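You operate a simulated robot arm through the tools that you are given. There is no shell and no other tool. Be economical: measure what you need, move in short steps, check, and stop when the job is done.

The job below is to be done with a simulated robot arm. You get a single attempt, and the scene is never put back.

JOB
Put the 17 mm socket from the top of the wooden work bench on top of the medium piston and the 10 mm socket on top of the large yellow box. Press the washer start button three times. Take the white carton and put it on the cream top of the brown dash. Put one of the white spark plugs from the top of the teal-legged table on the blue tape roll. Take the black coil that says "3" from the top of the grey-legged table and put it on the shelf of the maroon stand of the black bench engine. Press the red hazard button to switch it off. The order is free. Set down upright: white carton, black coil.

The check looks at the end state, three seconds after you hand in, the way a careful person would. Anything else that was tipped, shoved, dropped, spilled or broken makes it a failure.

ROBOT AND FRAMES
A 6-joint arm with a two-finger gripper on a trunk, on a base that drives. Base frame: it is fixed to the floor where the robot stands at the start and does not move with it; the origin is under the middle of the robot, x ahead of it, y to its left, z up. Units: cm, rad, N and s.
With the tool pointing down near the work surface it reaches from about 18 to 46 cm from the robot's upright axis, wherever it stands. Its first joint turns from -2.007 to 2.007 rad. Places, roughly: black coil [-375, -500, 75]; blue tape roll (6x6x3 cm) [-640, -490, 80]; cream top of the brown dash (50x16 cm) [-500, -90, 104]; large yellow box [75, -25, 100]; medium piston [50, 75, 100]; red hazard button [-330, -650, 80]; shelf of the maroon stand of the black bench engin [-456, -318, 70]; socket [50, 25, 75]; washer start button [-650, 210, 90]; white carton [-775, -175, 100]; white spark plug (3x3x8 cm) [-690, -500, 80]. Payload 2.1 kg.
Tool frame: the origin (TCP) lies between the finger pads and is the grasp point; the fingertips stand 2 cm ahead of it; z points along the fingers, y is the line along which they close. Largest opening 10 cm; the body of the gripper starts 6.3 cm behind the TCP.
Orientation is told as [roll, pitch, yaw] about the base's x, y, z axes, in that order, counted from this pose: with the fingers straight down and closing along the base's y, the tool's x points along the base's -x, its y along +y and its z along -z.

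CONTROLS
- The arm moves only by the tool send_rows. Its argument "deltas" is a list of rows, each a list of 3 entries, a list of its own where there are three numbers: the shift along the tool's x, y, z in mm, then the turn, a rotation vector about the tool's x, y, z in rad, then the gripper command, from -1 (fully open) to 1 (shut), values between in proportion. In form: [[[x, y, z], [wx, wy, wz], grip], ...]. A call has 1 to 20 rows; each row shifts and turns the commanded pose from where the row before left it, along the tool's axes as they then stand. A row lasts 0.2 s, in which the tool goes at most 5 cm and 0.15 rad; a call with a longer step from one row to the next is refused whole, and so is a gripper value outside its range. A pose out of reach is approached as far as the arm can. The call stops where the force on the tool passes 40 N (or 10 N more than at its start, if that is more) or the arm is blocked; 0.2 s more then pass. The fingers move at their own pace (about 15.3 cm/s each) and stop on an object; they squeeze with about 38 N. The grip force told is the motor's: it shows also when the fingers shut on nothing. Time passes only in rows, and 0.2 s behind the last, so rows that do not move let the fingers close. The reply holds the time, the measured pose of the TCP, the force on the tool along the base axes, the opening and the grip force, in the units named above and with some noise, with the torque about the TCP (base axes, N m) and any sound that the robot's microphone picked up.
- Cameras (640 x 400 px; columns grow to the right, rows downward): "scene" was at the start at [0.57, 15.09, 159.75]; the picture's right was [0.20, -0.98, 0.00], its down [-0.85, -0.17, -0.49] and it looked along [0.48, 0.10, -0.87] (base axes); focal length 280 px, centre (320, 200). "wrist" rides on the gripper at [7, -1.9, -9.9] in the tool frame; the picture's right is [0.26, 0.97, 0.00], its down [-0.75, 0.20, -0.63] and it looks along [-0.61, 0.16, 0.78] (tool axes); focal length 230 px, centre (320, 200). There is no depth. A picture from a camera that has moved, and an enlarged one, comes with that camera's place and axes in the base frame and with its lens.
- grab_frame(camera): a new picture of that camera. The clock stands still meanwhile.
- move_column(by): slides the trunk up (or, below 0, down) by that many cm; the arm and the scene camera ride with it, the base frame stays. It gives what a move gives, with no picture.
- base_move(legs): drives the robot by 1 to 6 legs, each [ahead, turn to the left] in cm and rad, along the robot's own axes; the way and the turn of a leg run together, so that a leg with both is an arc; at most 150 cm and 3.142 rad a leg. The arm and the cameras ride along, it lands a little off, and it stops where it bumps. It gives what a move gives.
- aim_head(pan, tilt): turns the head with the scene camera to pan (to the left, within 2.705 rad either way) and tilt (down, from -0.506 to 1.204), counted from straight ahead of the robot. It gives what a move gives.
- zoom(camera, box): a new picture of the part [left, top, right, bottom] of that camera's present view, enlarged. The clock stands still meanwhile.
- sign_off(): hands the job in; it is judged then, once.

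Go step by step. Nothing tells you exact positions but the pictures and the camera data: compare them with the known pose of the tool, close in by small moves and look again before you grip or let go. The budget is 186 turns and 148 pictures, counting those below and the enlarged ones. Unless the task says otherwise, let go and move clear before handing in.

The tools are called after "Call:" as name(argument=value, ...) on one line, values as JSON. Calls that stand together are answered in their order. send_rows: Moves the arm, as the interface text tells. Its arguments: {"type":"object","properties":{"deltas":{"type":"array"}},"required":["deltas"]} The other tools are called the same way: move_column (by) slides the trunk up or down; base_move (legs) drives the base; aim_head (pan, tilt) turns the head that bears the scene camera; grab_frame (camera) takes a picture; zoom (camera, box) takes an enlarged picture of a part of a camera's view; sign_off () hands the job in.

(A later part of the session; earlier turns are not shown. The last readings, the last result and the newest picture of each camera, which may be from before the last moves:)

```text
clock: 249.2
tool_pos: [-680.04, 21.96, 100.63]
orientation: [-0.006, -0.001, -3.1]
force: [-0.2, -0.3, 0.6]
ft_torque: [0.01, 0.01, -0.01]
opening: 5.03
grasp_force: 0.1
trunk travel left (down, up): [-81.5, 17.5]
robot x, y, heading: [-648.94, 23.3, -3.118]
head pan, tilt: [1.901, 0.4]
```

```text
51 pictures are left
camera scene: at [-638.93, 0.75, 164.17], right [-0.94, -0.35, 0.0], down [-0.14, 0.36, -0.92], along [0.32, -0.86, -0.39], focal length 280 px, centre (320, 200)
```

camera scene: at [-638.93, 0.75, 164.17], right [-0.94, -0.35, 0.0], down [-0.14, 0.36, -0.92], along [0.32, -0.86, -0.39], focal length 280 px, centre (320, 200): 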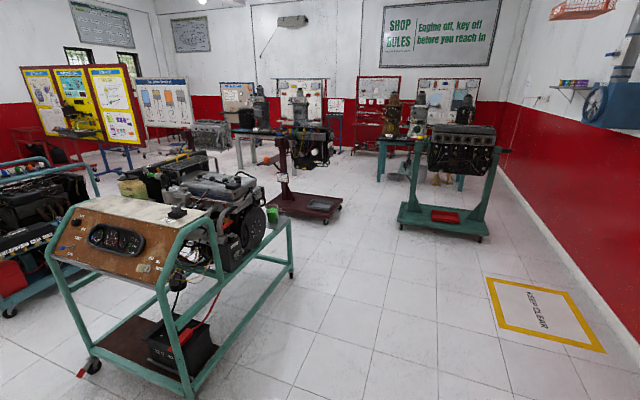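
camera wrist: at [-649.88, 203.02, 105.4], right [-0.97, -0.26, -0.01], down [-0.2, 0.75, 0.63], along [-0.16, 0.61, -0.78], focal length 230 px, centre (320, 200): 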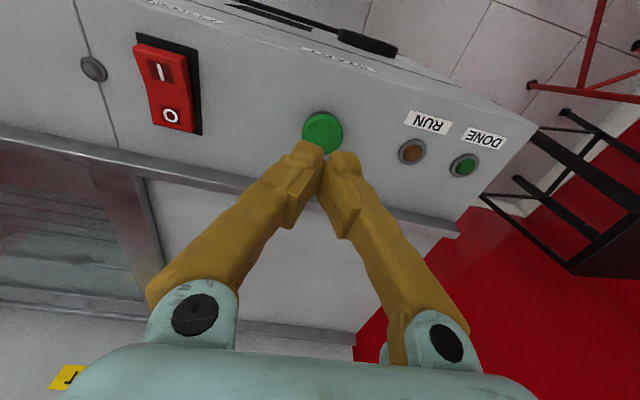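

The CLIPS carton stands on the wall shelf near (-777, -180). I'll raise the trunk and approach, staying beside the keep-clear zone.

Call:
move_column(by=15)

Call:
base_move(legs=[[0, 1.546], [133, 0], [0, -1.11], [82, 0]])

Call:
aim_head(pan=0.15, tilt=0.8)

Call:
grab_frame(camera="scene")

Call:
grab_frame(camera="wrist")

```text
clock: 250.9
tool_pos: [-680.03, 21.9, 115.68]
orientation: [-0.006, -0.001, -3.1]
force: [0.9, -0.1, -0.3]
ft_torque: [-0.01, 0.04, 0.01]
opening: 5.01
grasp_force: 0.1
trunk travel left (down, up): [-96.5, 2.5]
robot x, y, heading: [-648.43, 23.49, -3.12]
head pan, tilt: [1.901, 0.4]
```

```text
clock: 268.2
tool_pos: [-750.22, -159.68, 115.65]
orientation: [-0.005, -0.002, -2.664]
force: [-0.1, -0.2, -0.4]
ft_torque: [0.03, -0.02, 0.01]
opening: 5.03
grasp_force: 0.1
trunk travel left (down, up): [-96.5, 2.5]
robot x, y, heading: [-722.84, -145.24, -2.679]
head pan, tilt: [1.901, 0.4]
```

```text
clock: 269.9
tool_pos: [-750.3, -159.79, 115.6]
orientation: [-0.005, 0.0, -2.662]
force: [0.6, 0.4, 0.5]
ft_torque: [0.03, -0.06, -0.03]
opening: 5.01
grasp_force: 0.0
trunk travel left (down, up): [-96.5, 2.5]
robot x, y, heading: [-722.44, -144.87, -2.669]
head pan, tilt: [0.15, 0.799]
```

```text
50 pictures are left
camera scene: at [-717.37, -159.63, 175.66], right [-0.58, 0.82, 0.0], down [0.58, 0.41, -0.7], along [-0.57, -0.4, -0.72], focal length 280 px, centre (320, 200)
```

scene: 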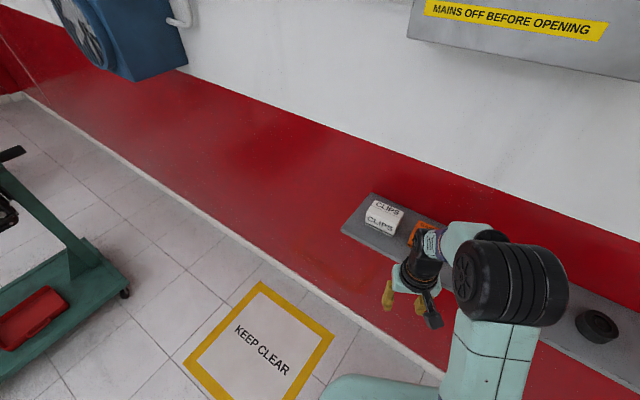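

```text
49 pictures are left
camera wrist: at [-744.94, -154.8, 125.68], right [0.67, -0.74, -0.01], down [-0.57, -0.53, 0.63], along [-0.47, -0.42, -0.78], focal length 230 px, centre (320, 200)
```

wrist: 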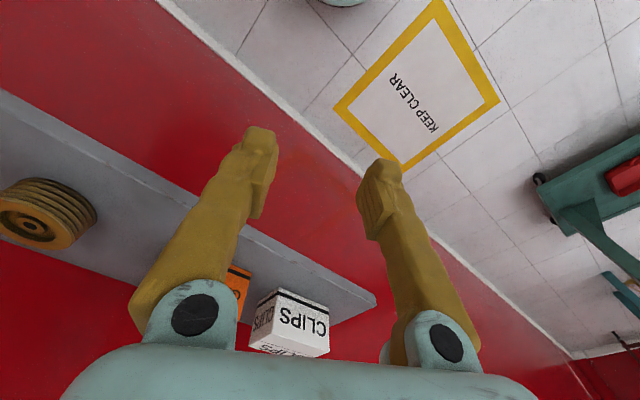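

Call:
send_rows(deltas=[[[20, 0, -40], [0, 0, -0.1], -0.6], [[30, 0, -20], [0, 0, -0.15], -0.6], [[0, 0, 0], [0, 0, -0.15], -0.6], [[0, 0, 0], [0, 0, -0.15], -0.6], [[0, 0, 0], [0, 0, -0.15], -0.6], [[0, 0, 0], [0, 0, -0.15], -0.6], [[0, 0, 0], [0, 0, -0.15], -0.6], [[0, 0, 0], [0, 0, -0.1], -0.6]])

Call:
base_move(legs=[[18, 0]])

Call:
grab_frame(camera="wrist")

Call:
zoom(camera="scene", box=[320, 160, 480, 280])

```text
clock: 271.7
tool_pos: [-745.96, -157.15, 121.62]
orientation: [-0.003, 0.004, -1.56]
force: [0.6, 1.0, 0.1]
ft_torque: [0.02, 0.02, -0.04]
opening: 8.0
grasp_force: 0.1
trunk travel left (down, up): [-96.5, 2.5]
robot x, y, heading: [-722.8, -145.15, -2.676]
head pan, tilt: [0.15, 0.799]
```

```text
clock: 273.3
tool_pos: [-762.52, -165.31, 121.79]
orientation: [-0.009, 0.004, -1.566]
force: [-0.5, -0.4, -0.6]
ft_torque: [0.01, 0.06, 0.03]
opening: 7.98
grasp_force: 0.1
trunk travel left (down, up): [-96.5, 2.5]
robot x, y, heading: [-739.21, -153.25, -2.674]
head pan, tilt: [0.15, 0.799]
```

```text
48 pictures are left
camera wrist: at [-764.3, -158.25, 131.83], right [0.96, 0.26, -0.01], down [0.21, -0.75, 0.63], along [0.16, -0.61, -0.78], focal length 230 px, centre (320, 200)
```

wrist: 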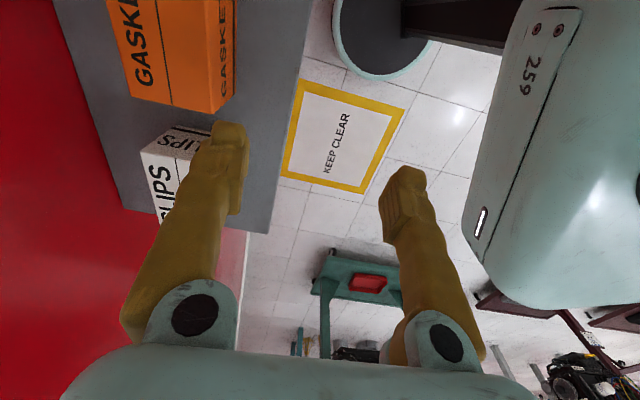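

```text
3.33 times, centred on (400, 220) of scene
camera zoom: at [-733.77, -167.81, 175.67], right [-0.58, 0.82, 0.0], down [0.58, 0.41, -0.7], along [-0.57, -0.4, -0.71], focal length 932 px, centre (53, 133)
```

zoom: 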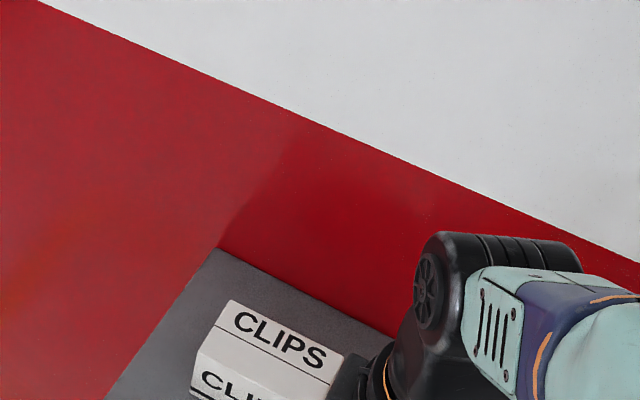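

The carton is axis-aligned with its top centred near (-775, -176.3), about 5.3 cm deep. I'll hover over it, closing front-to-back.

Call:
send_rows(deltas=[[[-30, -35, 0], [0, 0, 0], -0.6], [[-30, -35, 0], [0, 0, 0], -0.6], [[-30, -35, 0], [0, 0, 0], -0.6], [[-20, -20, 20], [0, 0, 0], -0.6], [[0, 0, 10], [0, 0, 0], -0.6], [[0, 0, 0], [0, 0, 0], -0.6]])

Call:
grab_frame(camera="wrist")

Call:
aim_head(pan=0.3, tilt=0.9)

Call:
grab_frame(camera="scene")

```text
clock: 274.7
tool_pos: [-774.98, -176.52, 118.58]
orientation: [-0.004, 0.004, -1.565]
force: [-0.5, -0.5, -0.5]
ft_torque: [0.0, 0.02, 0.02]
opening: 7.98
grasp_force: 0.0
trunk travel left (down, up): [-96.5, 2.5]
robot x, y, heading: [-739.29, -153.16, -2.678]
head pan, tilt: [0.15, 0.799]
```

```text
46 pictures are left
camera wrist: at [-776.83, -169.54, 128.65], right [0.96, 0.26, 0.0], down [0.21, -0.75, 0.63], along [0.16, -0.6, -0.78], focal length 230 px, centre (320, 200)
```

wrist: 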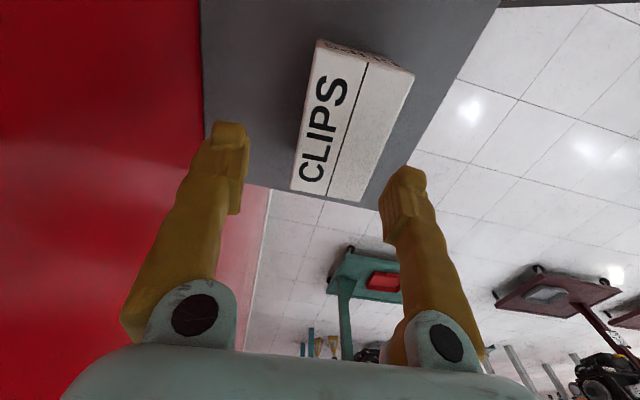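

```text
clock: 275.4
tool_pos: [-775.0, -176.67, 118.51]
orientation: [-0.003, 0.003, -1.565]
force: [-0.5, 0.3, 0.0]
ft_torque: [0.0, 0.01, 0.0]
opening: 7.98
grasp_force: 0.1
trunk travel left (down, up): [-96.5, 2.5]
robot x, y, heading: [-739.34, -153.49, -2.681]
head pan, tilt: [0.3, 0.901]
```

```text
45 pictures are left
camera scene: at [-733.09, -168.65, 174.87], right [-0.69, 0.72, 0.0], down [0.57, 0.54, -0.62], along [-0.45, -0.43, -0.78], focal length 280 px, centre (320, 200)
```

scene: 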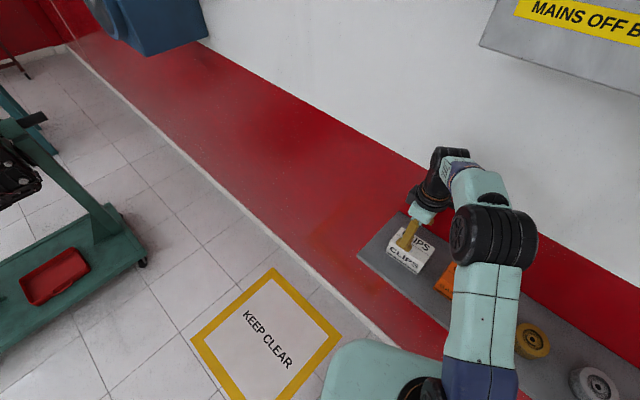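

Call:
send_rows(deltas=[[[0, 18, 0], [0, 0, 0], -0.85], [[0, 0, 30], [0, 0, 0], -0.85], [[0, 0, 30], [0, 0, 0], -0.85], [[0, 0, 0], [0, 0, 0], -0.85]])

Call:
grab_frame(camera="wrist")

Call:
zoom(camera="scene", box=[360, 190, 480, 290])

```text
clock: 276.4
tool_pos: [-773.63, -176.54, 112.71]
orientation: [-0.005, 0.002, -1.565]
force: [-1.2, -0.3, 0.7]
ft_torque: [0.02, -0.01, 0.02]
opening: 9.26
grasp_force: 0.0
trunk travel left (down, up): [-96.5, 2.5]
robot x, y, heading: [-739.22, -153.34, -2.679]
head pan, tilt: [0.3, 0.901]
```

```text
44 pictures are left
camera wrist: at [-775.43, -169.47, 122.76], right [0.96, 0.26, 0.0], down [0.21, -0.75, 0.63], along [0.16, -0.6, -0.78], focal length 230 px, centre (320, 200)
```

wrist: 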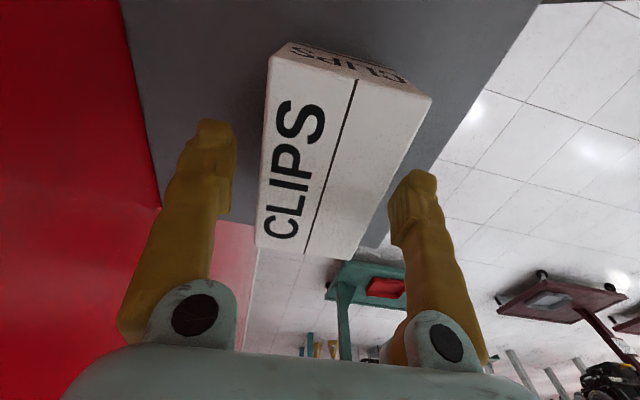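

```text
4.00 times, centred on (420, 240) of scene
camera zoom: at [-732.99, -168.59, 174.87], right [-0.69, 0.72, 0.0], down [0.57, 0.54, -0.62], along [-0.45, -0.43, -0.78], focal length 1119 px, centre (-80, 40)
```

zoom: 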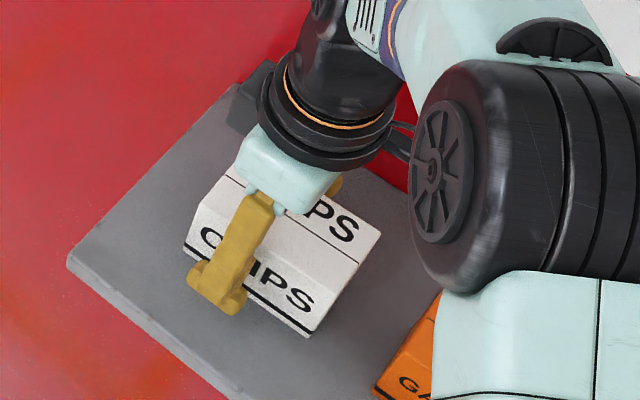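

The box top is at about z 115 and its centre is 3 cm further +y. I'll slide along to its centre and close.

Call:
send_rows(deltas=[[[14, -3, 0], [0, 0, 0], -0.85], [[14, 0, 0], [0, 0, 0], -0.85], [[0, 0, 0], [0, 0, 0], -0.85], [[0, 0, 0], [0, 0, 0], -0.3], [[0, 0, 0], [0, 0, 0], 0.2], [[0, 0, 0], [0, 0, 0], 1], [[0, 0, 0], [0, 0, 0], 1]])

Call:
zoom(camera="scene", box=[360, 190, 480, 290])

```text
clock: 278.0
tool_pos: [-773.91, -173.63, 112.55]
orientation: [-0.004, 0.008, -1.565]
force: [0.4, 0.1, 0.2]
ft_torque: [0.07, -0.06, 0.01]
opening: 5.74
grasp_force: 37.1
trunk travel left (down, up): [-96.5, 2.5]
robot x, y, heading: [-739.13, -153.46, -2.678]
head pan, tilt: [0.3, 0.901]
```

```text
4.00 times, centred on (420, 240) of scene
camera zoom: at [-733.09, -168.66, 174.86], right [-0.69, 0.72, 0.0], down [0.57, 0.54, -0.62], along [-0.45, -0.43, -0.78], focal length 1119 px, centre (-80, 40)
```

zoom: 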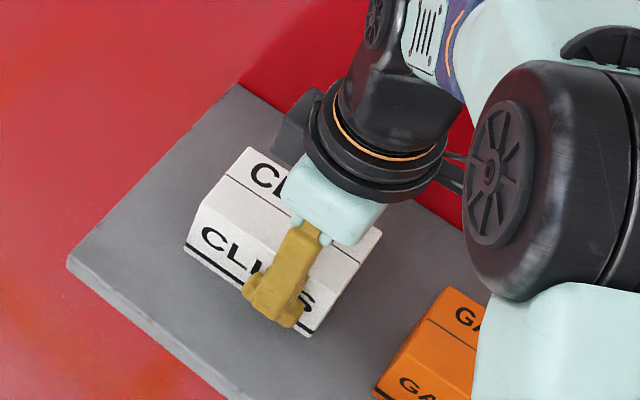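

Gripped. I'll lift and back away from the shelf.

Call:
send_rows(deltas=[[[0, 0, -20], [0, 0, 0], 1], [[0, 0, -30], [0, 0, 0], 1], [[0, 0, -20], [0, 0, 0], 1], [[0, 0, 0], [0, 0, 0], 1]])

Call:
base_move(legs=[[-45, 0]])

Call:
grab_frame(camera="scene")

```text
clock: 279.0
tool_pos: [-773.69, -173.81, 119.58]
orientation: [-0.006, 0.007, -1.565]
force: [-0.6, 0.2, -3.7]
ft_torque: [0.03, 0.03, -0.01]
opening: 5.75
grasp_force: 37.8
trunk travel left (down, up): [-96.5, 2.5]
robot x, y, heading: [-739.55, -153.19, -2.676]
head pan, tilt: [0.3, 0.901]
```

```text
clock: 281.7
tool_pos: [-733.12, -153.62, 119.51]
orientation: [-0.001, 0.005, -1.563]
force: [0.9, -0.3, -2.8]
ft_torque: [0.08, 0.0, 0.04]
opening: 5.72
grasp_force: 37.8
trunk travel left (down, up): [-96.5, 2.5]
robot x, y, heading: [-698.83, -132.83, -2.677]
head pan, tilt: [0.3, 0.901]
```

```text
41 pictures are left
camera scene: at [-692.64, -148.37, 174.86], right [-0.69, 0.72, 0.0], down [0.57, 0.54, -0.62], along [-0.45, -0.43, -0.79], focal length 280 px, centre (320, 200)
```

scene: 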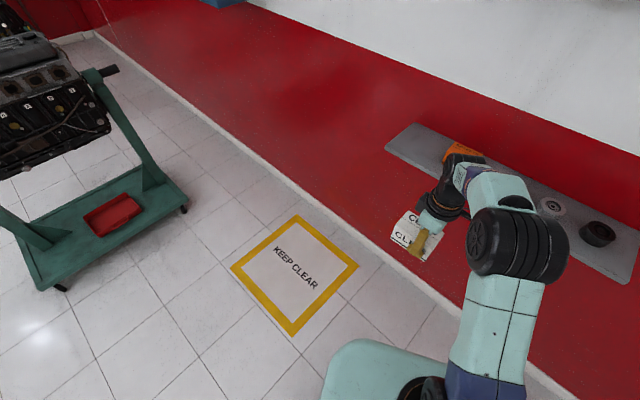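

Carton held. Now to the dash: I'll drive round to its front side, stopping short to look.

Call:
base_move(legs=[[0, -2.8], [141, 0], [0, -0.8], [98, 0], [0, -1.571]])

Call:
aim_head(pan=0.1, tilt=0.8)

Call:
grab_frame(camera="scene")

```text
clock: 305.9
tool_pos: [-503.84, -58.79, 119.62]
orientation: [-0.005, 0.006, -0.429]
force: [0.3, -0.3, -3.9]
ft_torque: [0.01, 0.05, -0.01]
opening: 5.67
grasp_force: 37.6
trunk travel left (down, up): [-96.5, 2.5]
robot x, y, heading: [-507.87, -19.31, -1.541]
head pan, tilt: [0.3, 0.901]
```

```text
clock: 306.6
tool_pos: [-503.81, -58.9, 119.51]
orientation: [-0.004, 0.008, -0.43]
force: [0.4, -0.1, -2.9]
ft_torque: [0.05, 0.05, 0.05]
opening: 5.67
grasp_force: 37.9
trunk travel left (down, up): [-96.5, 2.5]
robot x, y, heading: [-508.15, -19.02, -1.541]
head pan, tilt: [0.099, 0.799]
```

```text
40 pictures are left
camera scene: at [-492.94, -20.97, 175.65], right [-0.99, -0.13, 0.0], down [-0.09, 0.71, -0.7], along [0.09, -0.69, -0.72], focal length 280 px, centre (320, 200)
```

scene: 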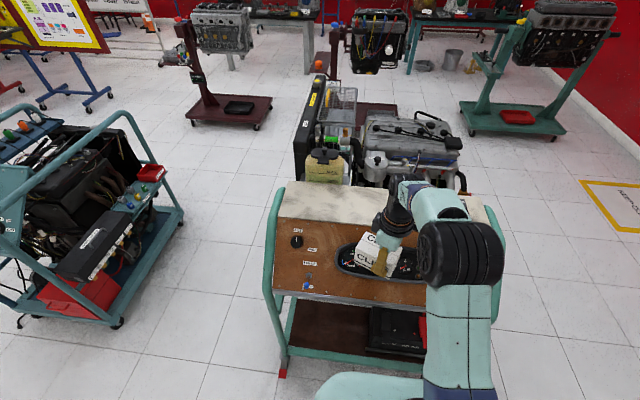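

The cream top spans about x -520 to -468, y -96 to -80. I'll rotate the carton square and edge closer.

Call:
send_rows(deltas=[[[0, 0, 0], [0, 0, 0.143], 1], [[0, 0, 0], [0, 0, 0.143], 1], [[0, 0, 0], [0, 0, 0.143], 1], [[0, 0, 0], [0, 0, 0.143], 1], [[0, 0, 0], [0, 0, 0.143], 1], [[0, 0, 0], [0, 0, 0.143], 1], [[0, 0, 0], [0, 0, 0.143], 1], [[0, 0, 0], [0, 0, 0.143], 1]])

Call:
base_move(legs=[[19.5, 0]])

Call:
grab_frame(camera="wrist")

Call:
grab_frame(camera="scene")

```text
clock: 308.4
tool_pos: [-503.68, -58.8, 119.52]
orientation: [-0.004, -0.001, -1.576]
force: [0.5, -1.2, -2.2]
ft_torque: [0.06, 0.03, 0.0]
opening: 5.71
grasp_force: 38.2
trunk travel left (down, up): [-96.5, 2.5]
robot x, y, heading: [-508.02, -18.93, -1.542]
head pan, tilt: [0.099, 0.799]
```

```text
clock: 310.0
tool_pos: [-503.49, -77.95, 119.7]
orientation: [-0.004, -0.004, -1.575]
force: [-0.5, 1.0, -3.1]
ft_torque: [0.03, 0.0, 0.0]
opening: 5.7
grasp_force: 37.5
trunk travel left (down, up): [-96.5, 2.5]
robot x, y, heading: [-507.5, -38.49, -1.545]
head pan, tilt: [0.099, 0.799]
```

```text
39 pictures are left
camera wrist: at [-505.14, -70.73, 129.76], right [0.97, 0.25, -0.01], down [0.2, -0.75, 0.63], along [0.16, -0.61, -0.77], focal length 230 px, centre (320, 200)
```

wrist: 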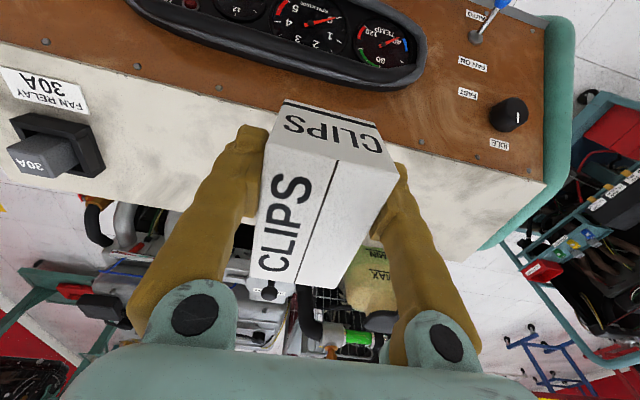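

```text
38 pictures are left
camera scene: at [-492.46, -39.81, 175.67], right [-0.99, -0.13, 0.0], down [-0.09, 0.71, -0.7], along [0.09, -0.69, -0.71], focal length 280 px, centre (320, 200)
```

scene: 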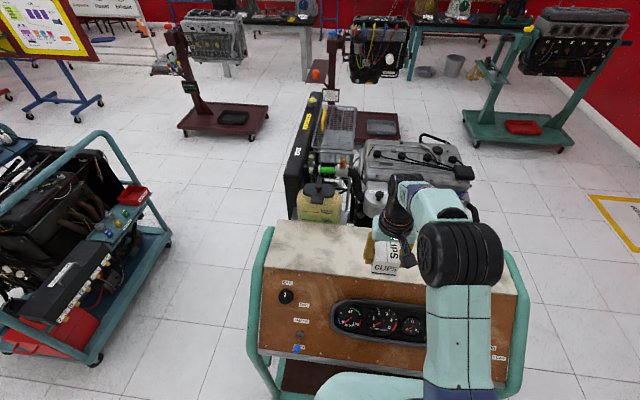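

Call:
send_rows(deltas=[[[0, -10, 30], [0, 0, 0], 1], [[0, -10, 35], [0, 0, 0], 1], [[0, 0, 20], [0, 0, 0], 1], [[-35, 0, 0], [0, 0, 0], 1], [[-40, 0, 0], [0, 0, 0], 1], [[0, 0, 0], [0, 0, 0], 1]])

Call:
grab_frame(camera="wrist")

Call:
zoom(camera="scene", box=[260, 180, 460, 310])

```text
clock: 311.4
tool_pos: [-505.09, -85.71, 111.2]
orientation: [-0.006, 0.0, -1.576]
force: [-1.5, -0.3, -2.9]
ft_torque: [0.05, 0.0, 0.0]
opening: 5.72
grasp_force: 38.0
trunk travel left (down, up): [-96.5, 2.5]
robot x, y, heading: [-507.93, -38.3, -1.547]
head pan, tilt: [0.099, 0.799]
```

```text
37 pictures are left
camera wrist: at [-506.93, -78.7, 121.3], right [0.97, 0.25, -0.01], down [0.2, -0.75, 0.63], along [0.16, -0.61, -0.78], focal length 230 px, centre (320, 200)
```

wrist: 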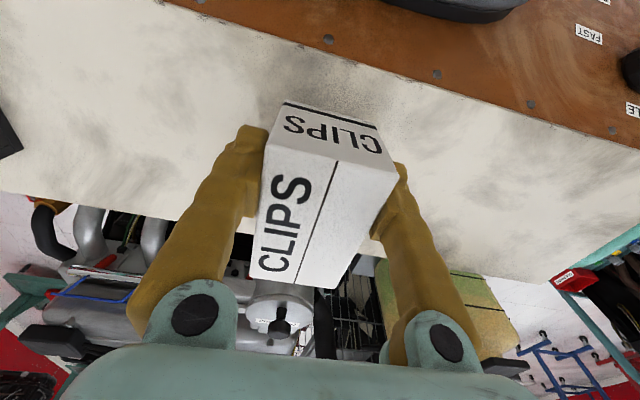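

```text
3.08 times, centred on (360, 245) of scene
camera zoom: at [-492.41, -40.38, 175.66], right [-0.99, -0.13, 0.0], down [-0.09, 0.71, -0.7], along [0.09, -0.69, -0.72], focal length 861 px, centre (197, 62)
```

zoom: 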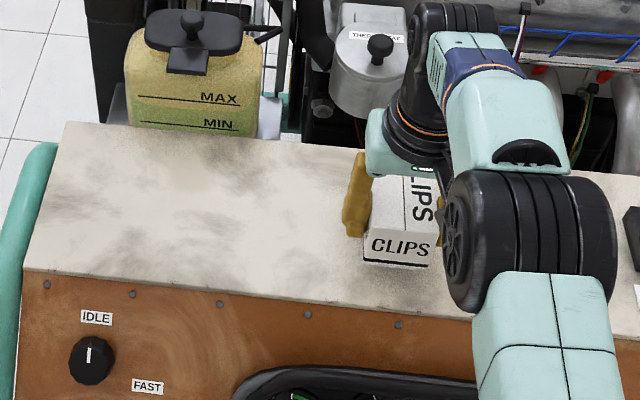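

The carton's front face is about 2.6 cm behind the top's front edge. I'll nudge slightly back and lower with force checks.

Call:
send_rows(deltas=[[[-8, 0, 10], [0, 0, 0], 1], [[0, 0, 15], [0, 0, 0], 1], [[0, 0, 5], [0, 0, 0], 1], [[0, 0, 0], [0, 0, 0], 1]])

Call:
send_rows(deltas=[[[0, 0, 4], [0, 0, 0], 1], [[0, 0, 4], [0, 0, 0], 1], [[0, 0, 0], [0, 0, 0], 1]])

Call:
send_rows(deltas=[[[0, 0, 3], [0, 0, 0], 1], [[0, 0, 0], [0, 0, 0], 1]])

Call:
zoom(camera="scene", box=[260, 180, 460, 310])

```text
clock: 312.4
tool_pos: [-505.43, -86.54, 108.47]
orientation: [-0.006, -0.015, -1.576]
force: [1.3, -11.5, 38.5]
ft_torque: [0.6, -0.46, -0.05]
opening: 5.69
grasp_force: 38.2
trunk travel left (down, up): [-96.5, 2.5]
robot x, y, heading: [-507.08, -38.57, -1.543]
head pan, tilt: [0.099, 0.799]
```

```text
clock: 312.8
tool_pos: [-505.24, -86.54, 108.28]
orientation: [-0.005, -0.015, -1.574]
force: [-0.3, 2.7, 16.6]
ft_torque: [0.71, 0.02, 0.07]
opening: 5.72
grasp_force: 37.7
trunk travel left (down, up): [-96.5, 2.5]
robot x, y, heading: [-507.38, -38.62, -1.539]
head pan, tilt: [0.099, 0.799]
stopped in row 2: the force on the tool passed its limit at 63 N (the readings are from after the stop); the commanded pose is now the measured one
```

```text
clock: 313.3
tool_pos: [-505.42, -86.57, 108.29]
orientation: [-0.003, -0.026, -1.574]
force: [1.0, 7.4, 18.7]
ft_torque: [0.92, -0.11, 0.02]
opening: 5.69
grasp_force: 38.0
trunk travel left (down, up): [-96.5, 2.5]
robot x, y, heading: [-507.25, -38.54, -1.547]
head pan, tilt: [0.099, 0.799]
stopped in row 2: the force on the tool passed its limit at 42 N (the readings are from after the stop); the commanded pose is now the measured one
```

```text
3.08 times, centred on (360, 245) of scene
camera zoom: at [-492.44, -39.44, 175.65], right [-0.99, -0.13, 0.0], down [-0.09, 0.71, -0.7], along [0.09, -0.7, -0.71], focal length 861 px, centre (197, 62)
```

zoom: 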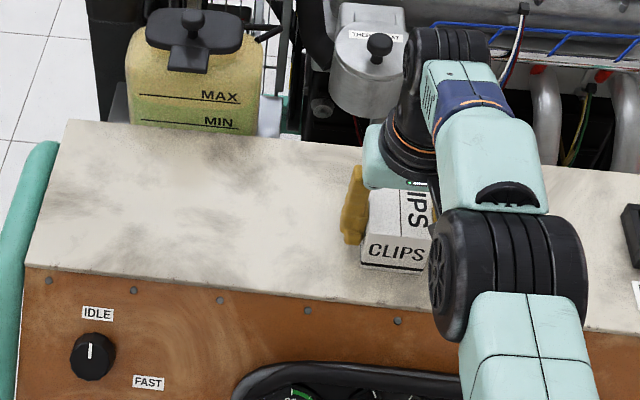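

It's on the cream top. I'll ease the press, then release slowly and rise.

Call:
send_rows(deltas=[[[0, 0, -3], [0, 0.02, 0], 1], [[0, 0, 0], [0, 0, 0], 1], [[0, 0, 0], [0, 0, 0], 1]])

Call:
send_rows(deltas=[[[0, 0, 0], [0, 0, 0], -0.2], [[0, 0, 0], [0, 0, 0], -0.35], [[0, 0, 0], [0, 0, 0], -0.5], [[0, 0, 0], [0, 0, 0], -0.6], [[0, 0, -20], [0, 0, 0], -0.6], [[0, 0, -30], [0, 0, 0], -0.6]])

Call:
grab_frame(camera="wrist")

```text
clock: 314.1
tool_pos: [-505.35, -86.74, 108.26]
orientation: [-0.003, -0.005, -1.574]
force: [1.2, -0.8, 8.1]
ft_torque: [-0.78, -0.29, 0.07]
opening: 5.73
grasp_force: 37.8
trunk travel left (down, up): [-96.5, 2.5]
robot x, y, heading: [-507.62, -38.53, -1.541]
head pan, tilt: [0.099, 0.799]
```

```text
clock: 315.5
tool_pos: [-505.47, -86.81, 113.18]
orientation: [-0.002, -0.001, -1.575]
force: [0.4, 1.0, -0.1]
ft_torque: [0.03, 0.0, 0.02]
opening: 8.01
grasp_force: 0.1
trunk travel left (down, up): [-96.5, 2.5]
robot x, y, heading: [-507.37, -38.4, -1.541]
head pan, tilt: [0.099, 0.799]
```

```text
34 pictures are left
camera wrist: at [-507.19, -79.76, 123.24], right [0.97, 0.25, 0.0], down [0.2, -0.75, 0.63], along [0.16, -0.61, -0.78], focal length 230 px, centre (320, 200)
```

wrist: 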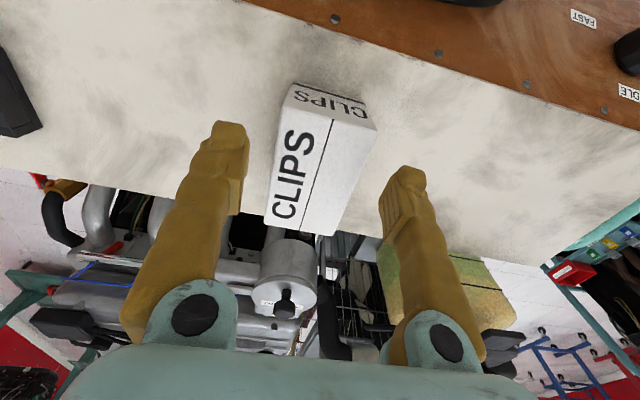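

The carton stands on the cream top. Next the spark plug table; I'll back out and drive down the corridor at x ≈ -595, stopping midway to look.

Call:
base_move(legs=[[-36, 0], [0, -1.6], [88, 0], [0, 1.57], [150, 0]])

Call:
aim_head(pan=0.0, tilt=0.35)

Call:
grab_frame(camera="scene")

```text
clock: 337.2
tool_pos: [-598.71, -198.16, 113.2]
orientation: [-0.004, -0.003, -1.595]
force: [1.2, 0.8, -0.7]
ft_torque: [-0.01, -0.02, 0.02]
opening: 8.0
grasp_force: 0.0
trunk travel left (down, up): [-96.5, 2.5]
robot x, y, heading: [-599.71, -149.89, -1.567]
head pan, tilt: [0.099, 0.799]
```

```text
clock: 338.1
tool_pos: [-598.64, -198.27, 113.17]
orientation: [-0.003, -0.002, -1.596]
force: [-0.2, 0.2, -0.1]
ft_torque: [-0.01, -0.04, -0.02]
opening: 8.01
grasp_force: 0.1
trunk travel left (down, up): [-96.5, 2.5]
robot x, y, heading: [-599.46, -149.84, -1.567]
head pan, tilt: [0.0, 0.351]
```

```text
33 pictures are left
camera scene: at [-585.49, -153.27, 179.61], right [-1.0, -0.01, 0.0], down [0.0, 0.34, -0.94], along [0.01, -0.94, -0.34], focal length 280 px, centre (320, 200)
```

scene: 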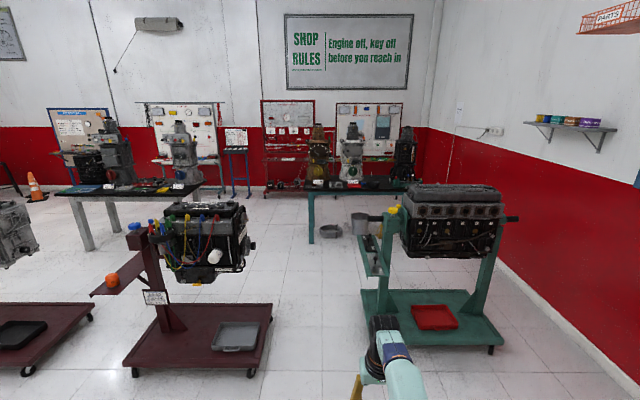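

The corridor between stands is about 83 cm wide, centred at x ≈ -580. I'll retract the arm and pass through.

Call:
send_rows(deltas=[[[0, 0, 40], [0, 0, 0], 0], [[0, 0, 40], [0, 0, 0], 0], [[0, 0, 40], [0, 0, 0], 0], [[20, 0, 20], [0, 0, 0], 0], [[40, 0, 0], [0, 0, 0], 0], [[40, 0, 0], [0, 0, 0], 0], [[40, 0, -20], [0, 0, 0], 0], [[30, 0, -40], [0, 0, 0], 0], [[0, 0, -40], [0, 0, 0], 0], [[0, 0, -40], [0, 0, 0], 0]])

Call:
base_move(legs=[[0, 0.45], [45, 0], [0, -0.45], [150, 0], [82, 0], [0, -1.571]])

Call:
aim_head(pan=1.0, tilt=0.6)

Call:
grab_frame(camera="scene")

```text
clock: 340.3
tool_pos: [-598.07, -181.03, 112.91]
orientation: [-0.003, -0.004, -1.597]
force: [-0.7, -0.5, 0.0]
ft_torque: [-0.03, -0.02, 0.0]
opening: 5.01
grasp_force: 0.0
out of reach, approached as far as the arm can: row 3, 4, 5
trunk travel left (down, up): [-96.5, 2.5]
robot x, y, heading: [-599.69, -149.71, -1.56]
head pan, tilt: [0.0, 0.351]
```

```text
clock: 360.6
tool_pos: [-616.27, -427.54, 112.74]
orientation: [-0.004, -0.002, 3.113]
force: [-0.3, 0.1, -0.8]
ft_torque: [0.02, -0.01, -0.02]
opening: 4.98
grasp_force: 0.1
trunk travel left (down, up): [-96.5, 2.5]
robot x, y, heading: [-585.2, -425.87, -3.139]
head pan, tilt: [0.0, 0.351]
```

```text
clock: 361.9
tool_pos: [-616.22, -427.59, 112.97]
orientation: [-0.004, -0.002, 3.113]
force: [0.1, 0.6, -0.4]
ft_torque: [-0.05, 0.0, -0.02]
opening: 5.01
grasp_force: 0.1
trunk travel left (down, up): [-96.5, 2.5]
robot x, y, heading: [-584.89, -426.14, -3.135]
head pan, tilt: [1.0, 0.6]
```

```text
32 pictures are left
camera scene: at [-583.56, -447.77, 177.35], right [-0.84, 0.54, 0.0], down [0.3, 0.48, -0.83], along [-0.44, -0.7, -0.56], focal length 280 px, centre (320, 200)
```

scene: 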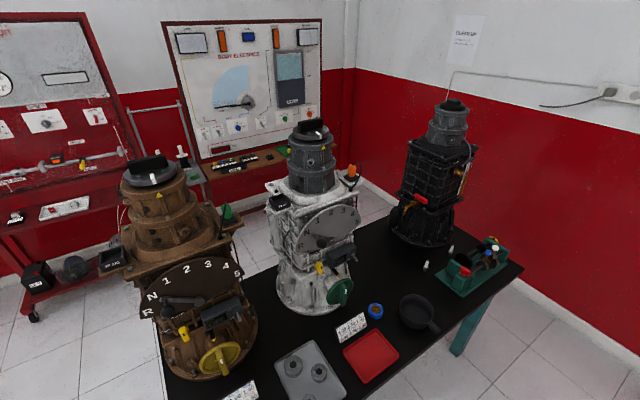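

Call:
zoom(camera="scene", box=[350, 220, 530, 340])

```text
3.33 times, centred on (440, 280) of scene
camera zoom: at [-583.56, -447.77, 177.35], right [-0.84, 0.54, 0.0], down [0.3, 0.48, -0.83], along [-0.44, -0.7, -0.56], focal length 932 px, centre (-80, -67)
```

zoom: 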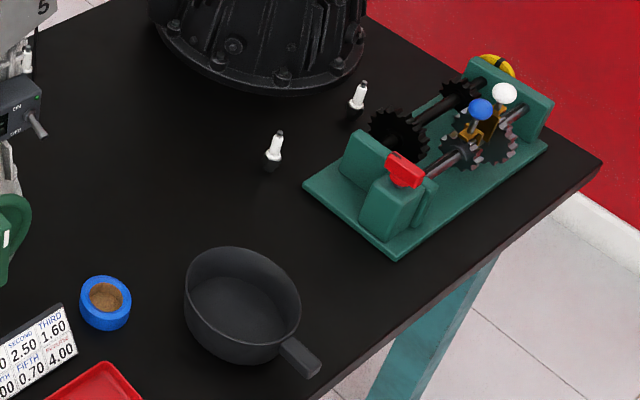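

Plugs stand near (-672, -498) and (-692, -498), the tape roll near (-638, -493). I'll drive in front of them with the trunk lowered.

Call:
base_move(legs=[[72, 0], [0, 1.571], [27, 0]])

Call:
move_column(by=-15)

Call:
grab_frame(camera="wrist")

```text
clock: 371.2
tool_pos: [-657.6, -482.88, 112.92]
orientation: [-0.003, -0.004, -1.588]
force: [-0.1, -0.1, 0.2]
ft_torque: [-0.03, 0.01, -0.01]
opening: 5.0
grasp_force: 0.0
trunk travel left (down, up): [-96.5, 2.5]
robot x, y, heading: [-659.2, -451.95, -1.558]
head pan, tilt: [1.0, 0.6]
```

```text
clock: 373.0
tool_pos: [-657.48, -483.16, 97.82]
orientation: [-0.003, -0.002, -1.588]
force: [0.5, 0.3, -0.3]
ft_torque: [0.02, 0.0, -0.01]
opening: 4.99
grasp_force: 0.2
trunk travel left (down, up): [-81.5, 17.5]
robot x, y, heading: [-659.14, -452.22, -1.555]
head pan, tilt: [1.0, 0.6]
```

```text
30 pictures are left
camera wrist: at [-659.22, -476.06, 107.92], right [0.97, 0.24, 0.0], down [0.19, -0.75, 0.63], along [0.15, -0.61, -0.78], focal length 230 px, centre (320, 200)
```

wrist: 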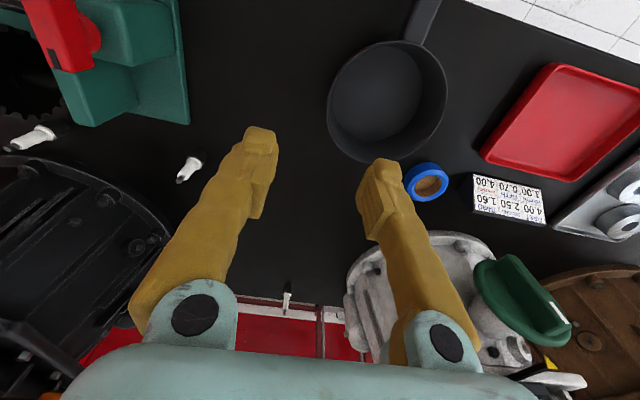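

The plug's tip is at about (-673.5, -497.8, 82.4); tape centre (-637.7, -492.3), top ~77.5. I'll shift the base 10 cm sideways to reach the plug.

Call:
base_move(legs=[[0, -1.571], [10.5, 0], [0, 1.571], [1.5, 0]])

Call:
send_rows(deltas=[[[-40, 0, 0], [0, 0, 0], 0], [[-40, 0, 10], [0, 0, 0], 0], [[-20, -10, 30], [0, 0, 0], 0], [[0, 0, 0], [0, 0, 0], 0]])

Call:
grab_frame(camera="wrist")

```text
clock: 382.3
tool_pos: [-666.41, -484.44, 97.97]
orientation: [-0.003, -0.005, -1.541]
force: [0.1, -0.3, 0.5]
ft_torque: [-0.02, 0.03, -0.02]
opening: 4.98
grasp_force: 0.0
trunk travel left (down, up): [-81.5, 17.5]
robot x, y, heading: [-669.47, -453.53, -1.509]
head pan, tilt: [1.0, 0.6]
```

```text
clock: 383.3
tool_pos: [-666.97, -494.68, 93.96]
orientation: [-0.003, -0.003, -1.54]
force: [-0.2, -0.3, -0.8]
ft_torque: [0.0, 0.01, 0.04]
opening: 4.99
grasp_force: 0.1
trunk travel left (down, up): [-81.5, 17.5]
robot x, y, heading: [-669.63, -453.38, -1.516]
head pan, tilt: [1.0, 0.6]
```

```text
29 pictures are left
camera wrist: at [-669.0, -487.59, 104.02], right [0.96, 0.29, 0.0], down [0.23, -0.74, 0.63], along [0.18, -0.61, -0.78], focal length 230 px, centre (320, 200)
```

wrist: 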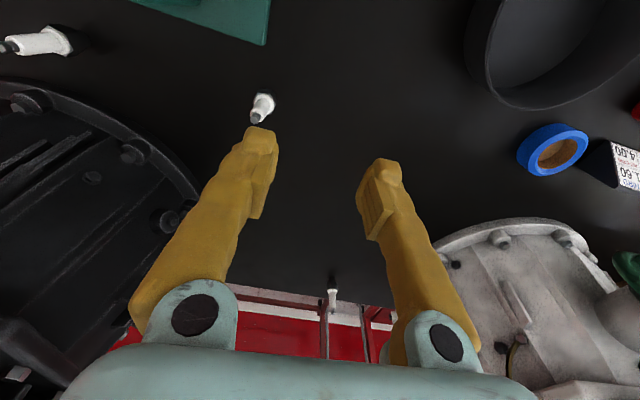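

Call:
send_rows(deltas=[[[-9, -30, 0], [0, 0, 0], 0], [[-9, -30, 10], [0, 0, 0], 0], [[0, 0, 40], [0, 0, 0], 0], [[0, 0, 40], [0, 0, 0], 0], [[0, 0, 30], [0, 0, 0], 0], [[0, 0, 20], [0, 0, 0], 0], [[0, 0, 0], [0, 0, 0], 0]])

Call:
zoom(camera="wrist", box=[220, 90, 420, 230])

```text
clock: 384.9
tool_pos: [-673.23, -496.73, 80.28]
orientation: [-0.004, -0.002, -1.543]
force: [0.6, -0.8, 0.1]
ft_torque: [-0.02, -0.04, -0.02]
opening: 5.02
grasp_force: 0.0
trunk travel left (down, up): [-81.5, 17.5]
robot x, y, heading: [-669.72, -453.57, -1.513]
head pan, tilt: [1.0, 0.6]
```

```text
2.86 times, centred on (320, 160) of wrist
camera zoom: at [-675.32, -489.67, 90.21], right [0.96, 0.29, 0.0], down [0.23, -0.74, 0.63], along [0.18, -0.61, -0.78], focal length 657 px, centre (320, 314)
```

zoom: 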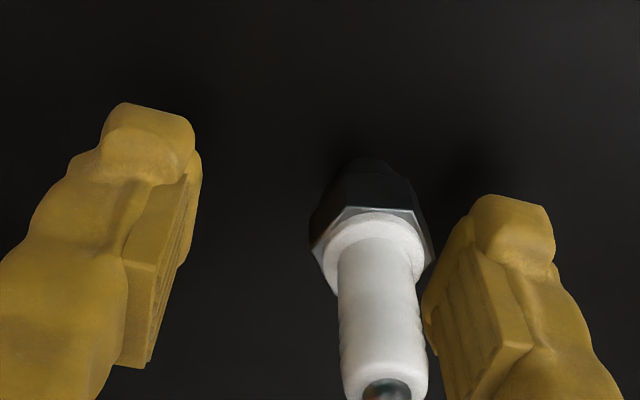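

Call:
send_rows(deltas=[[[-3, 7, 0], [0, 0, 0], 0], [[-3, 6, 0], [0, 0, 0], 0], [[0, 0, 5], [0, 0, 0], 0], [[0, 0, 0], [0, 0, 0], 0.4], [[0, 0, 0], [0, 0, 0], 0.7], [[0, 0, 0], [0, 0, 0], 1], [[0, 0, 0], [0, 0, 0], 1], [[0, 0, -20], [0, 0, 0], 1], [[0, 0, -40], [0, 0, 0], 1], [[0, 0, -40], [0, 0, 0], 1], [[0, 0, -40], [0, 0, 0], 1]])

Call:
grab_frame(camera="wrist")

```text
clock: 387.3
tool_pos: [-671.53, -496.97, 93.65]
orientation: [-0.004, -0.003, -1.541]
force: [-0.5, 0.3, 0.7]
ft_torque: [-0.02, -0.01, 0.0]
opening: 1.76
grasp_force: 37.8
trunk travel left (down, up): [-81.5, 17.5]
robot x, y, heading: [-669.75, -453.8, -1.515]
head pan, tilt: [1.0, 0.6]
```

```text
27 pictures are left
camera wrist: at [-673.65, -490.02, 103.61], right [0.96, 0.29, 0.0], down [0.23, -0.74, 0.63], along [0.18, -0.61, -0.78], focal length 230 px, centre (320, 200)
```

wrist: 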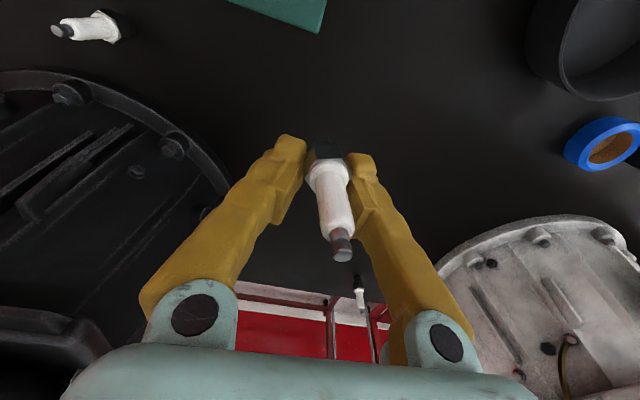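

The plug is held. I'll retract a bit and shift the base back toward the tape roll.

Call:
send_rows(deltas=[[[40, 0, -10], [0, 0, 0], 1], [[40, 0, 0], [0, 0, 0], 1], [[30, 0, 0], [0, 0, 0], 1]])

Call:
base_move(legs=[[0, 1.53], [17, 0], [0, -1.571]])

Call:
grab_frame(camera="wrist")

```text
clock: 388.1
tool_pos: [-672.2, -486.27, 94.56]
orientation: [-0.003, -0.004, -1.54]
force: [0.0, -0.2, -0.4]
ft_torque: [0.0, -0.02, 0.0]
opening: 1.74
grasp_force: 38.1
trunk travel left (down, up): [-81.5, 17.5]
robot x, y, heading: [-669.54, -453.22, -1.508]
head pan, tilt: [1.0, 0.6]
```

```text
clock: 397.1
tool_pos: [-656.44, -486.07, 94.64]
orientation: [-0.004, -0.001, -1.591]
force: [0.1, 0.5, -0.5]
ft_torque: [0.0, 0.03, -0.02]
opening: 1.7
grasp_force: 38.1
trunk travel left (down, up): [-81.5, 17.5]
robot x, y, heading: [-651.96, -453.59, -1.562]
head pan, tilt: [1.0, 0.6]
```

```text
26 pictures are left
camera wrist: at [-658.24, -478.96, 104.63], right [0.97, 0.24, 0.0], down [0.19, -0.75, 0.63], along [0.15, -0.61, -0.78], focal length 230 px, centre (320, 200)
```

wrist: 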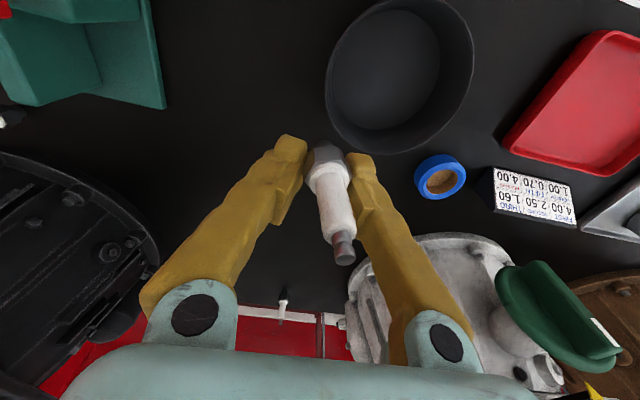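

Call:
aim_head(pan=0.2, tilt=0.9)

Call:
grab_frame(camera="scene")

Call:
zoom(camera="wrist", box=[330, 140, 530, 280])

```text
clock: 398.2
tool_pos: [-656.47, -486.12, 94.66]
orientation: [-0.003, -0.001, -1.59]
force: [0.9, -0.5, -0.7]
ft_torque: [0.01, -0.03, -0.02]
opening: 1.67
grasp_force: 38.1
trunk travel left (down, up): [-81.5, 17.5]
robot x, y, heading: [-652.07, -453.21, -1.558]
head pan, tilt: [0.201, 0.901]
```

```text
25 pictures are left
camera scene: at [-636.65, -454.97, 159.87], right [-0.98, -0.21, 0.0], down [-0.17, 0.77, -0.62], along [0.13, -0.61, -0.78], focal length 280 px, centre (320, 200)
```

scene: 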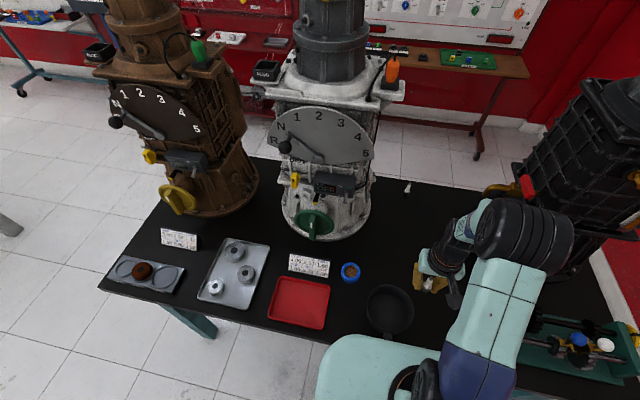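

```text
2.86 times, centred on (430, 210) of wrist
camera zoom: at [-658.24, -478.96, 104.63], right [0.97, 0.24, 0.0], down [0.19, -0.75, 0.63], along [0.15, -0.61, -0.78], focal length 657 px, centre (6, 171)
```

zoom: 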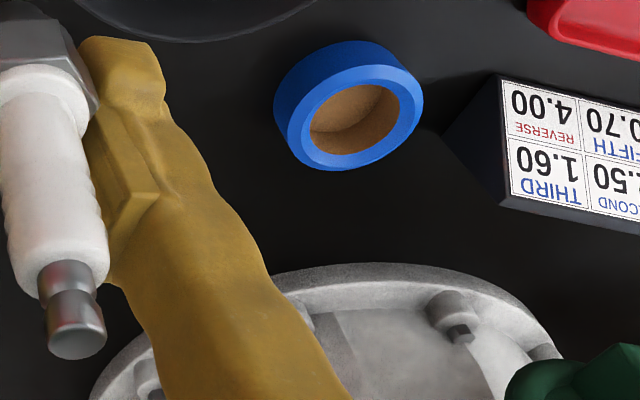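

The roll's core is a shallow brown recess the plug can stand in, and the gearbox lever is clear. I'll move above the roll.

Call:
send_rows(deltas=[[[-11, 38, 0], [0, 0, 0], 1], [[-11, 38, 0], [0, 0, 0], 1], [[-12, 38, 0], [0, 0, 0], 1], [[-12, 38, 0], [0, 0, 0], 1], [[-12, 38, 0], [0, 0, 0], 1], [[0, 0, 40], [0, 0, 0], 1], [[0, 0, 20], [0, 0, 0], 1], [[0, 0, 0], [0, 0, 0], 1]])

Call:
zoom(camera="wrist", box=[230, 80, 410, 240])

Call:
zoom(camera="scene", box=[290, 210, 410, 300])

```text
clock: 400.0
tool_pos: [-637.85, -492.1, 88.68]
orientation: [-0.002, -0.001, -1.589]
force: [0.0, -0.3, 0.2]
ft_torque: [0.0, 0.02, 0.0]
opening: 1.66
grasp_force: 38.0
trunk travel left (down, up): [-81.5, 17.5]
robot x, y, heading: [-652.27, -453.68, -1.562]
head pan, tilt: [0.201, 0.901]
```

```text
2.50 times, centred on (320, 160) of wrist
camera zoom: at [-639.53, -485.05, 98.68], right [0.97, 0.24, 0.0], down [0.19, -0.75, 0.63], along [0.15, -0.61, -0.78], focal length 575 px, centre (320, 300)
```

zoom: 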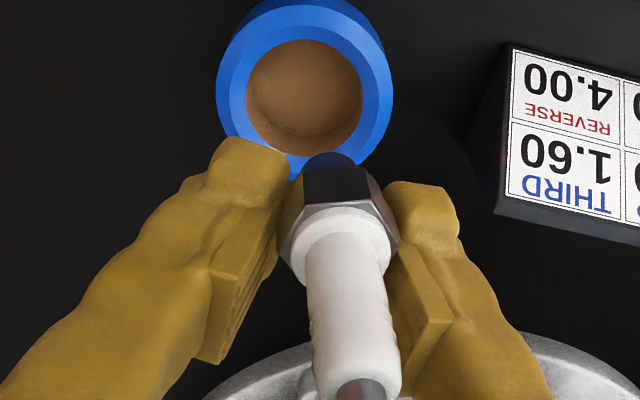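

```text
4.44 times, centred on (350, 255) of scene
camera zoom: at [-636.63, -454.95, 159.86], right [-0.98, -0.21, 0.0], down [-0.16, 0.77, -0.62], along [0.13, -0.61, -0.78], focal length 1243 px, centre (187, -44)
```

zoom: 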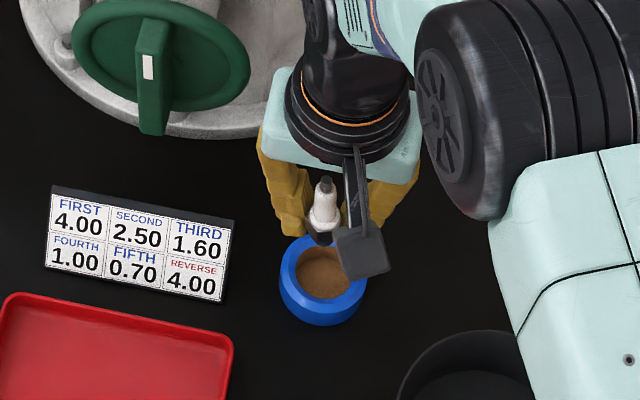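

Call:
send_rows(deltas=[[[-2.5, -9, 0], [0, 0, 0], 1], [[0, 0, 30], [0, 0, 0], 1], [[0, 0, 15], [0, 0, 0], 1], [[0, 0, 0], [0, 0, 0], 1]])

Call:
zoom(camera="scene", box=[290, 210, 410, 300])

Call:
zoom(camera="wrist", box=[230, 80, 410, 240])

```text
clock: 401.0
tool_pos: [-638.66, -492.4, 84.28]
orientation: [-0.003, -0.001, -1.591]
force: [0.2, 0.5, 0.3]
ft_torque: [-0.01, 0.02, -0.02]
opening: 1.61
grasp_force: 37.8
trunk travel left (down, up): [-81.5, 17.5]
robot x, y, heading: [-652.15, -453.34, -1.565]
head pan, tilt: [0.201, 0.901]
```

```text
4.44 times, centred on (350, 255) of scene
camera zoom: at [-636.66, -454.96, 159.87], right [-0.98, -0.21, 0.0], down [-0.16, 0.77, -0.62], along [0.13, -0.61, -0.78], focal length 1243 px, centre (187, -44)
```

zoom: 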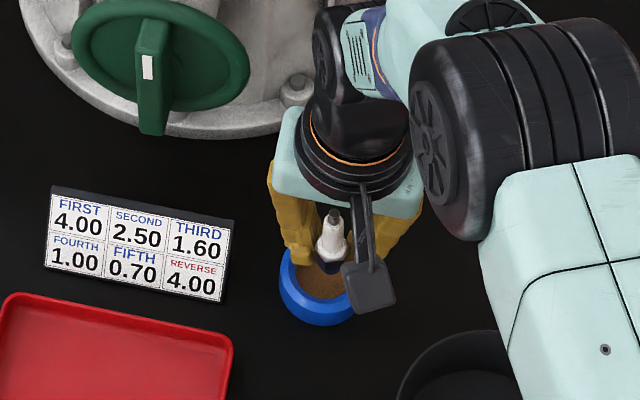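

```text
2.50 times, centred on (320, 160) of wrist
camera zoom: at [-640.37, -485.29, 94.28], right [0.97, 0.24, 0.0], down [0.19, -0.75, 0.63], along [0.15, -0.61, -0.78], focal length 575 px, centre (320, 300)
```

zoom: 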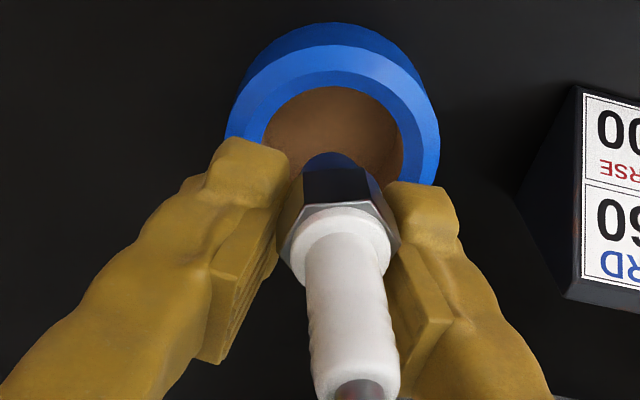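

Aligned. Lowering in small steps with force checks.

Call:
send_rows(deltas=[[[0, 0, 5], [0, 0, 0], 1], [[0, 0, 4], [0, 0, 0], 1], [[0, 0, 0], [0, 0, 0], 1]])

Call:
send_rows(deltas=[[[0, 0, 4], [0, 0, 0], 1], [[0, 0, 0], [0, 0, 0], 1]])

Call:
send_rows(deltas=[[[0, 0, 3], [0, 0, 0], 1], [[0, 0, 0], [0, 0, 0], 1]])

```text
clock: 401.8
tool_pos: [-638.59, -492.57, 83.16]
orientation: [-0.004, -0.001, -1.59]
force: [-0.1, 0.6, -0.5]
ft_torque: [0.02, 0.01, 0.05]
opening: 1.64
grasp_force: 38.2
trunk travel left (down, up): [-81.5, 17.5]
robot x, y, heading: [-652.29, -453.35, -1.561]
head pan, tilt: [0.201, 0.901]
```

```text
clock: 402.4
tool_pos: [-638.62, -492.52, 82.68]
orientation: [-0.004, -0.002, -1.59]
force: [0.1, 0.1, -0.2]
ft_torque: [-0.02, 0.06, 0.0]
opening: 1.62
grasp_force: 37.7
trunk travel left (down, up): [-81.5, 17.5]
robot x, y, heading: [-652.46, -453.51, -1.56]
head pan, tilt: [0.201, 0.901]
```

```text
clock: 403.0
tool_pos: [-638.64, -492.57, 82.44]
orientation: [-0.004, -0.003, -1.589]
force: [0.1, -1.1, -1.1]
ft_torque: [-0.01, 0.02, -0.02]
opening: 1.6
grasp_force: 37.9
trunk travel left (down, up): [-81.5, 17.5]
robot x, y, heading: [-652.41, -453.66, -1.563]
head pan, tilt: [0.201, 0.901]
```

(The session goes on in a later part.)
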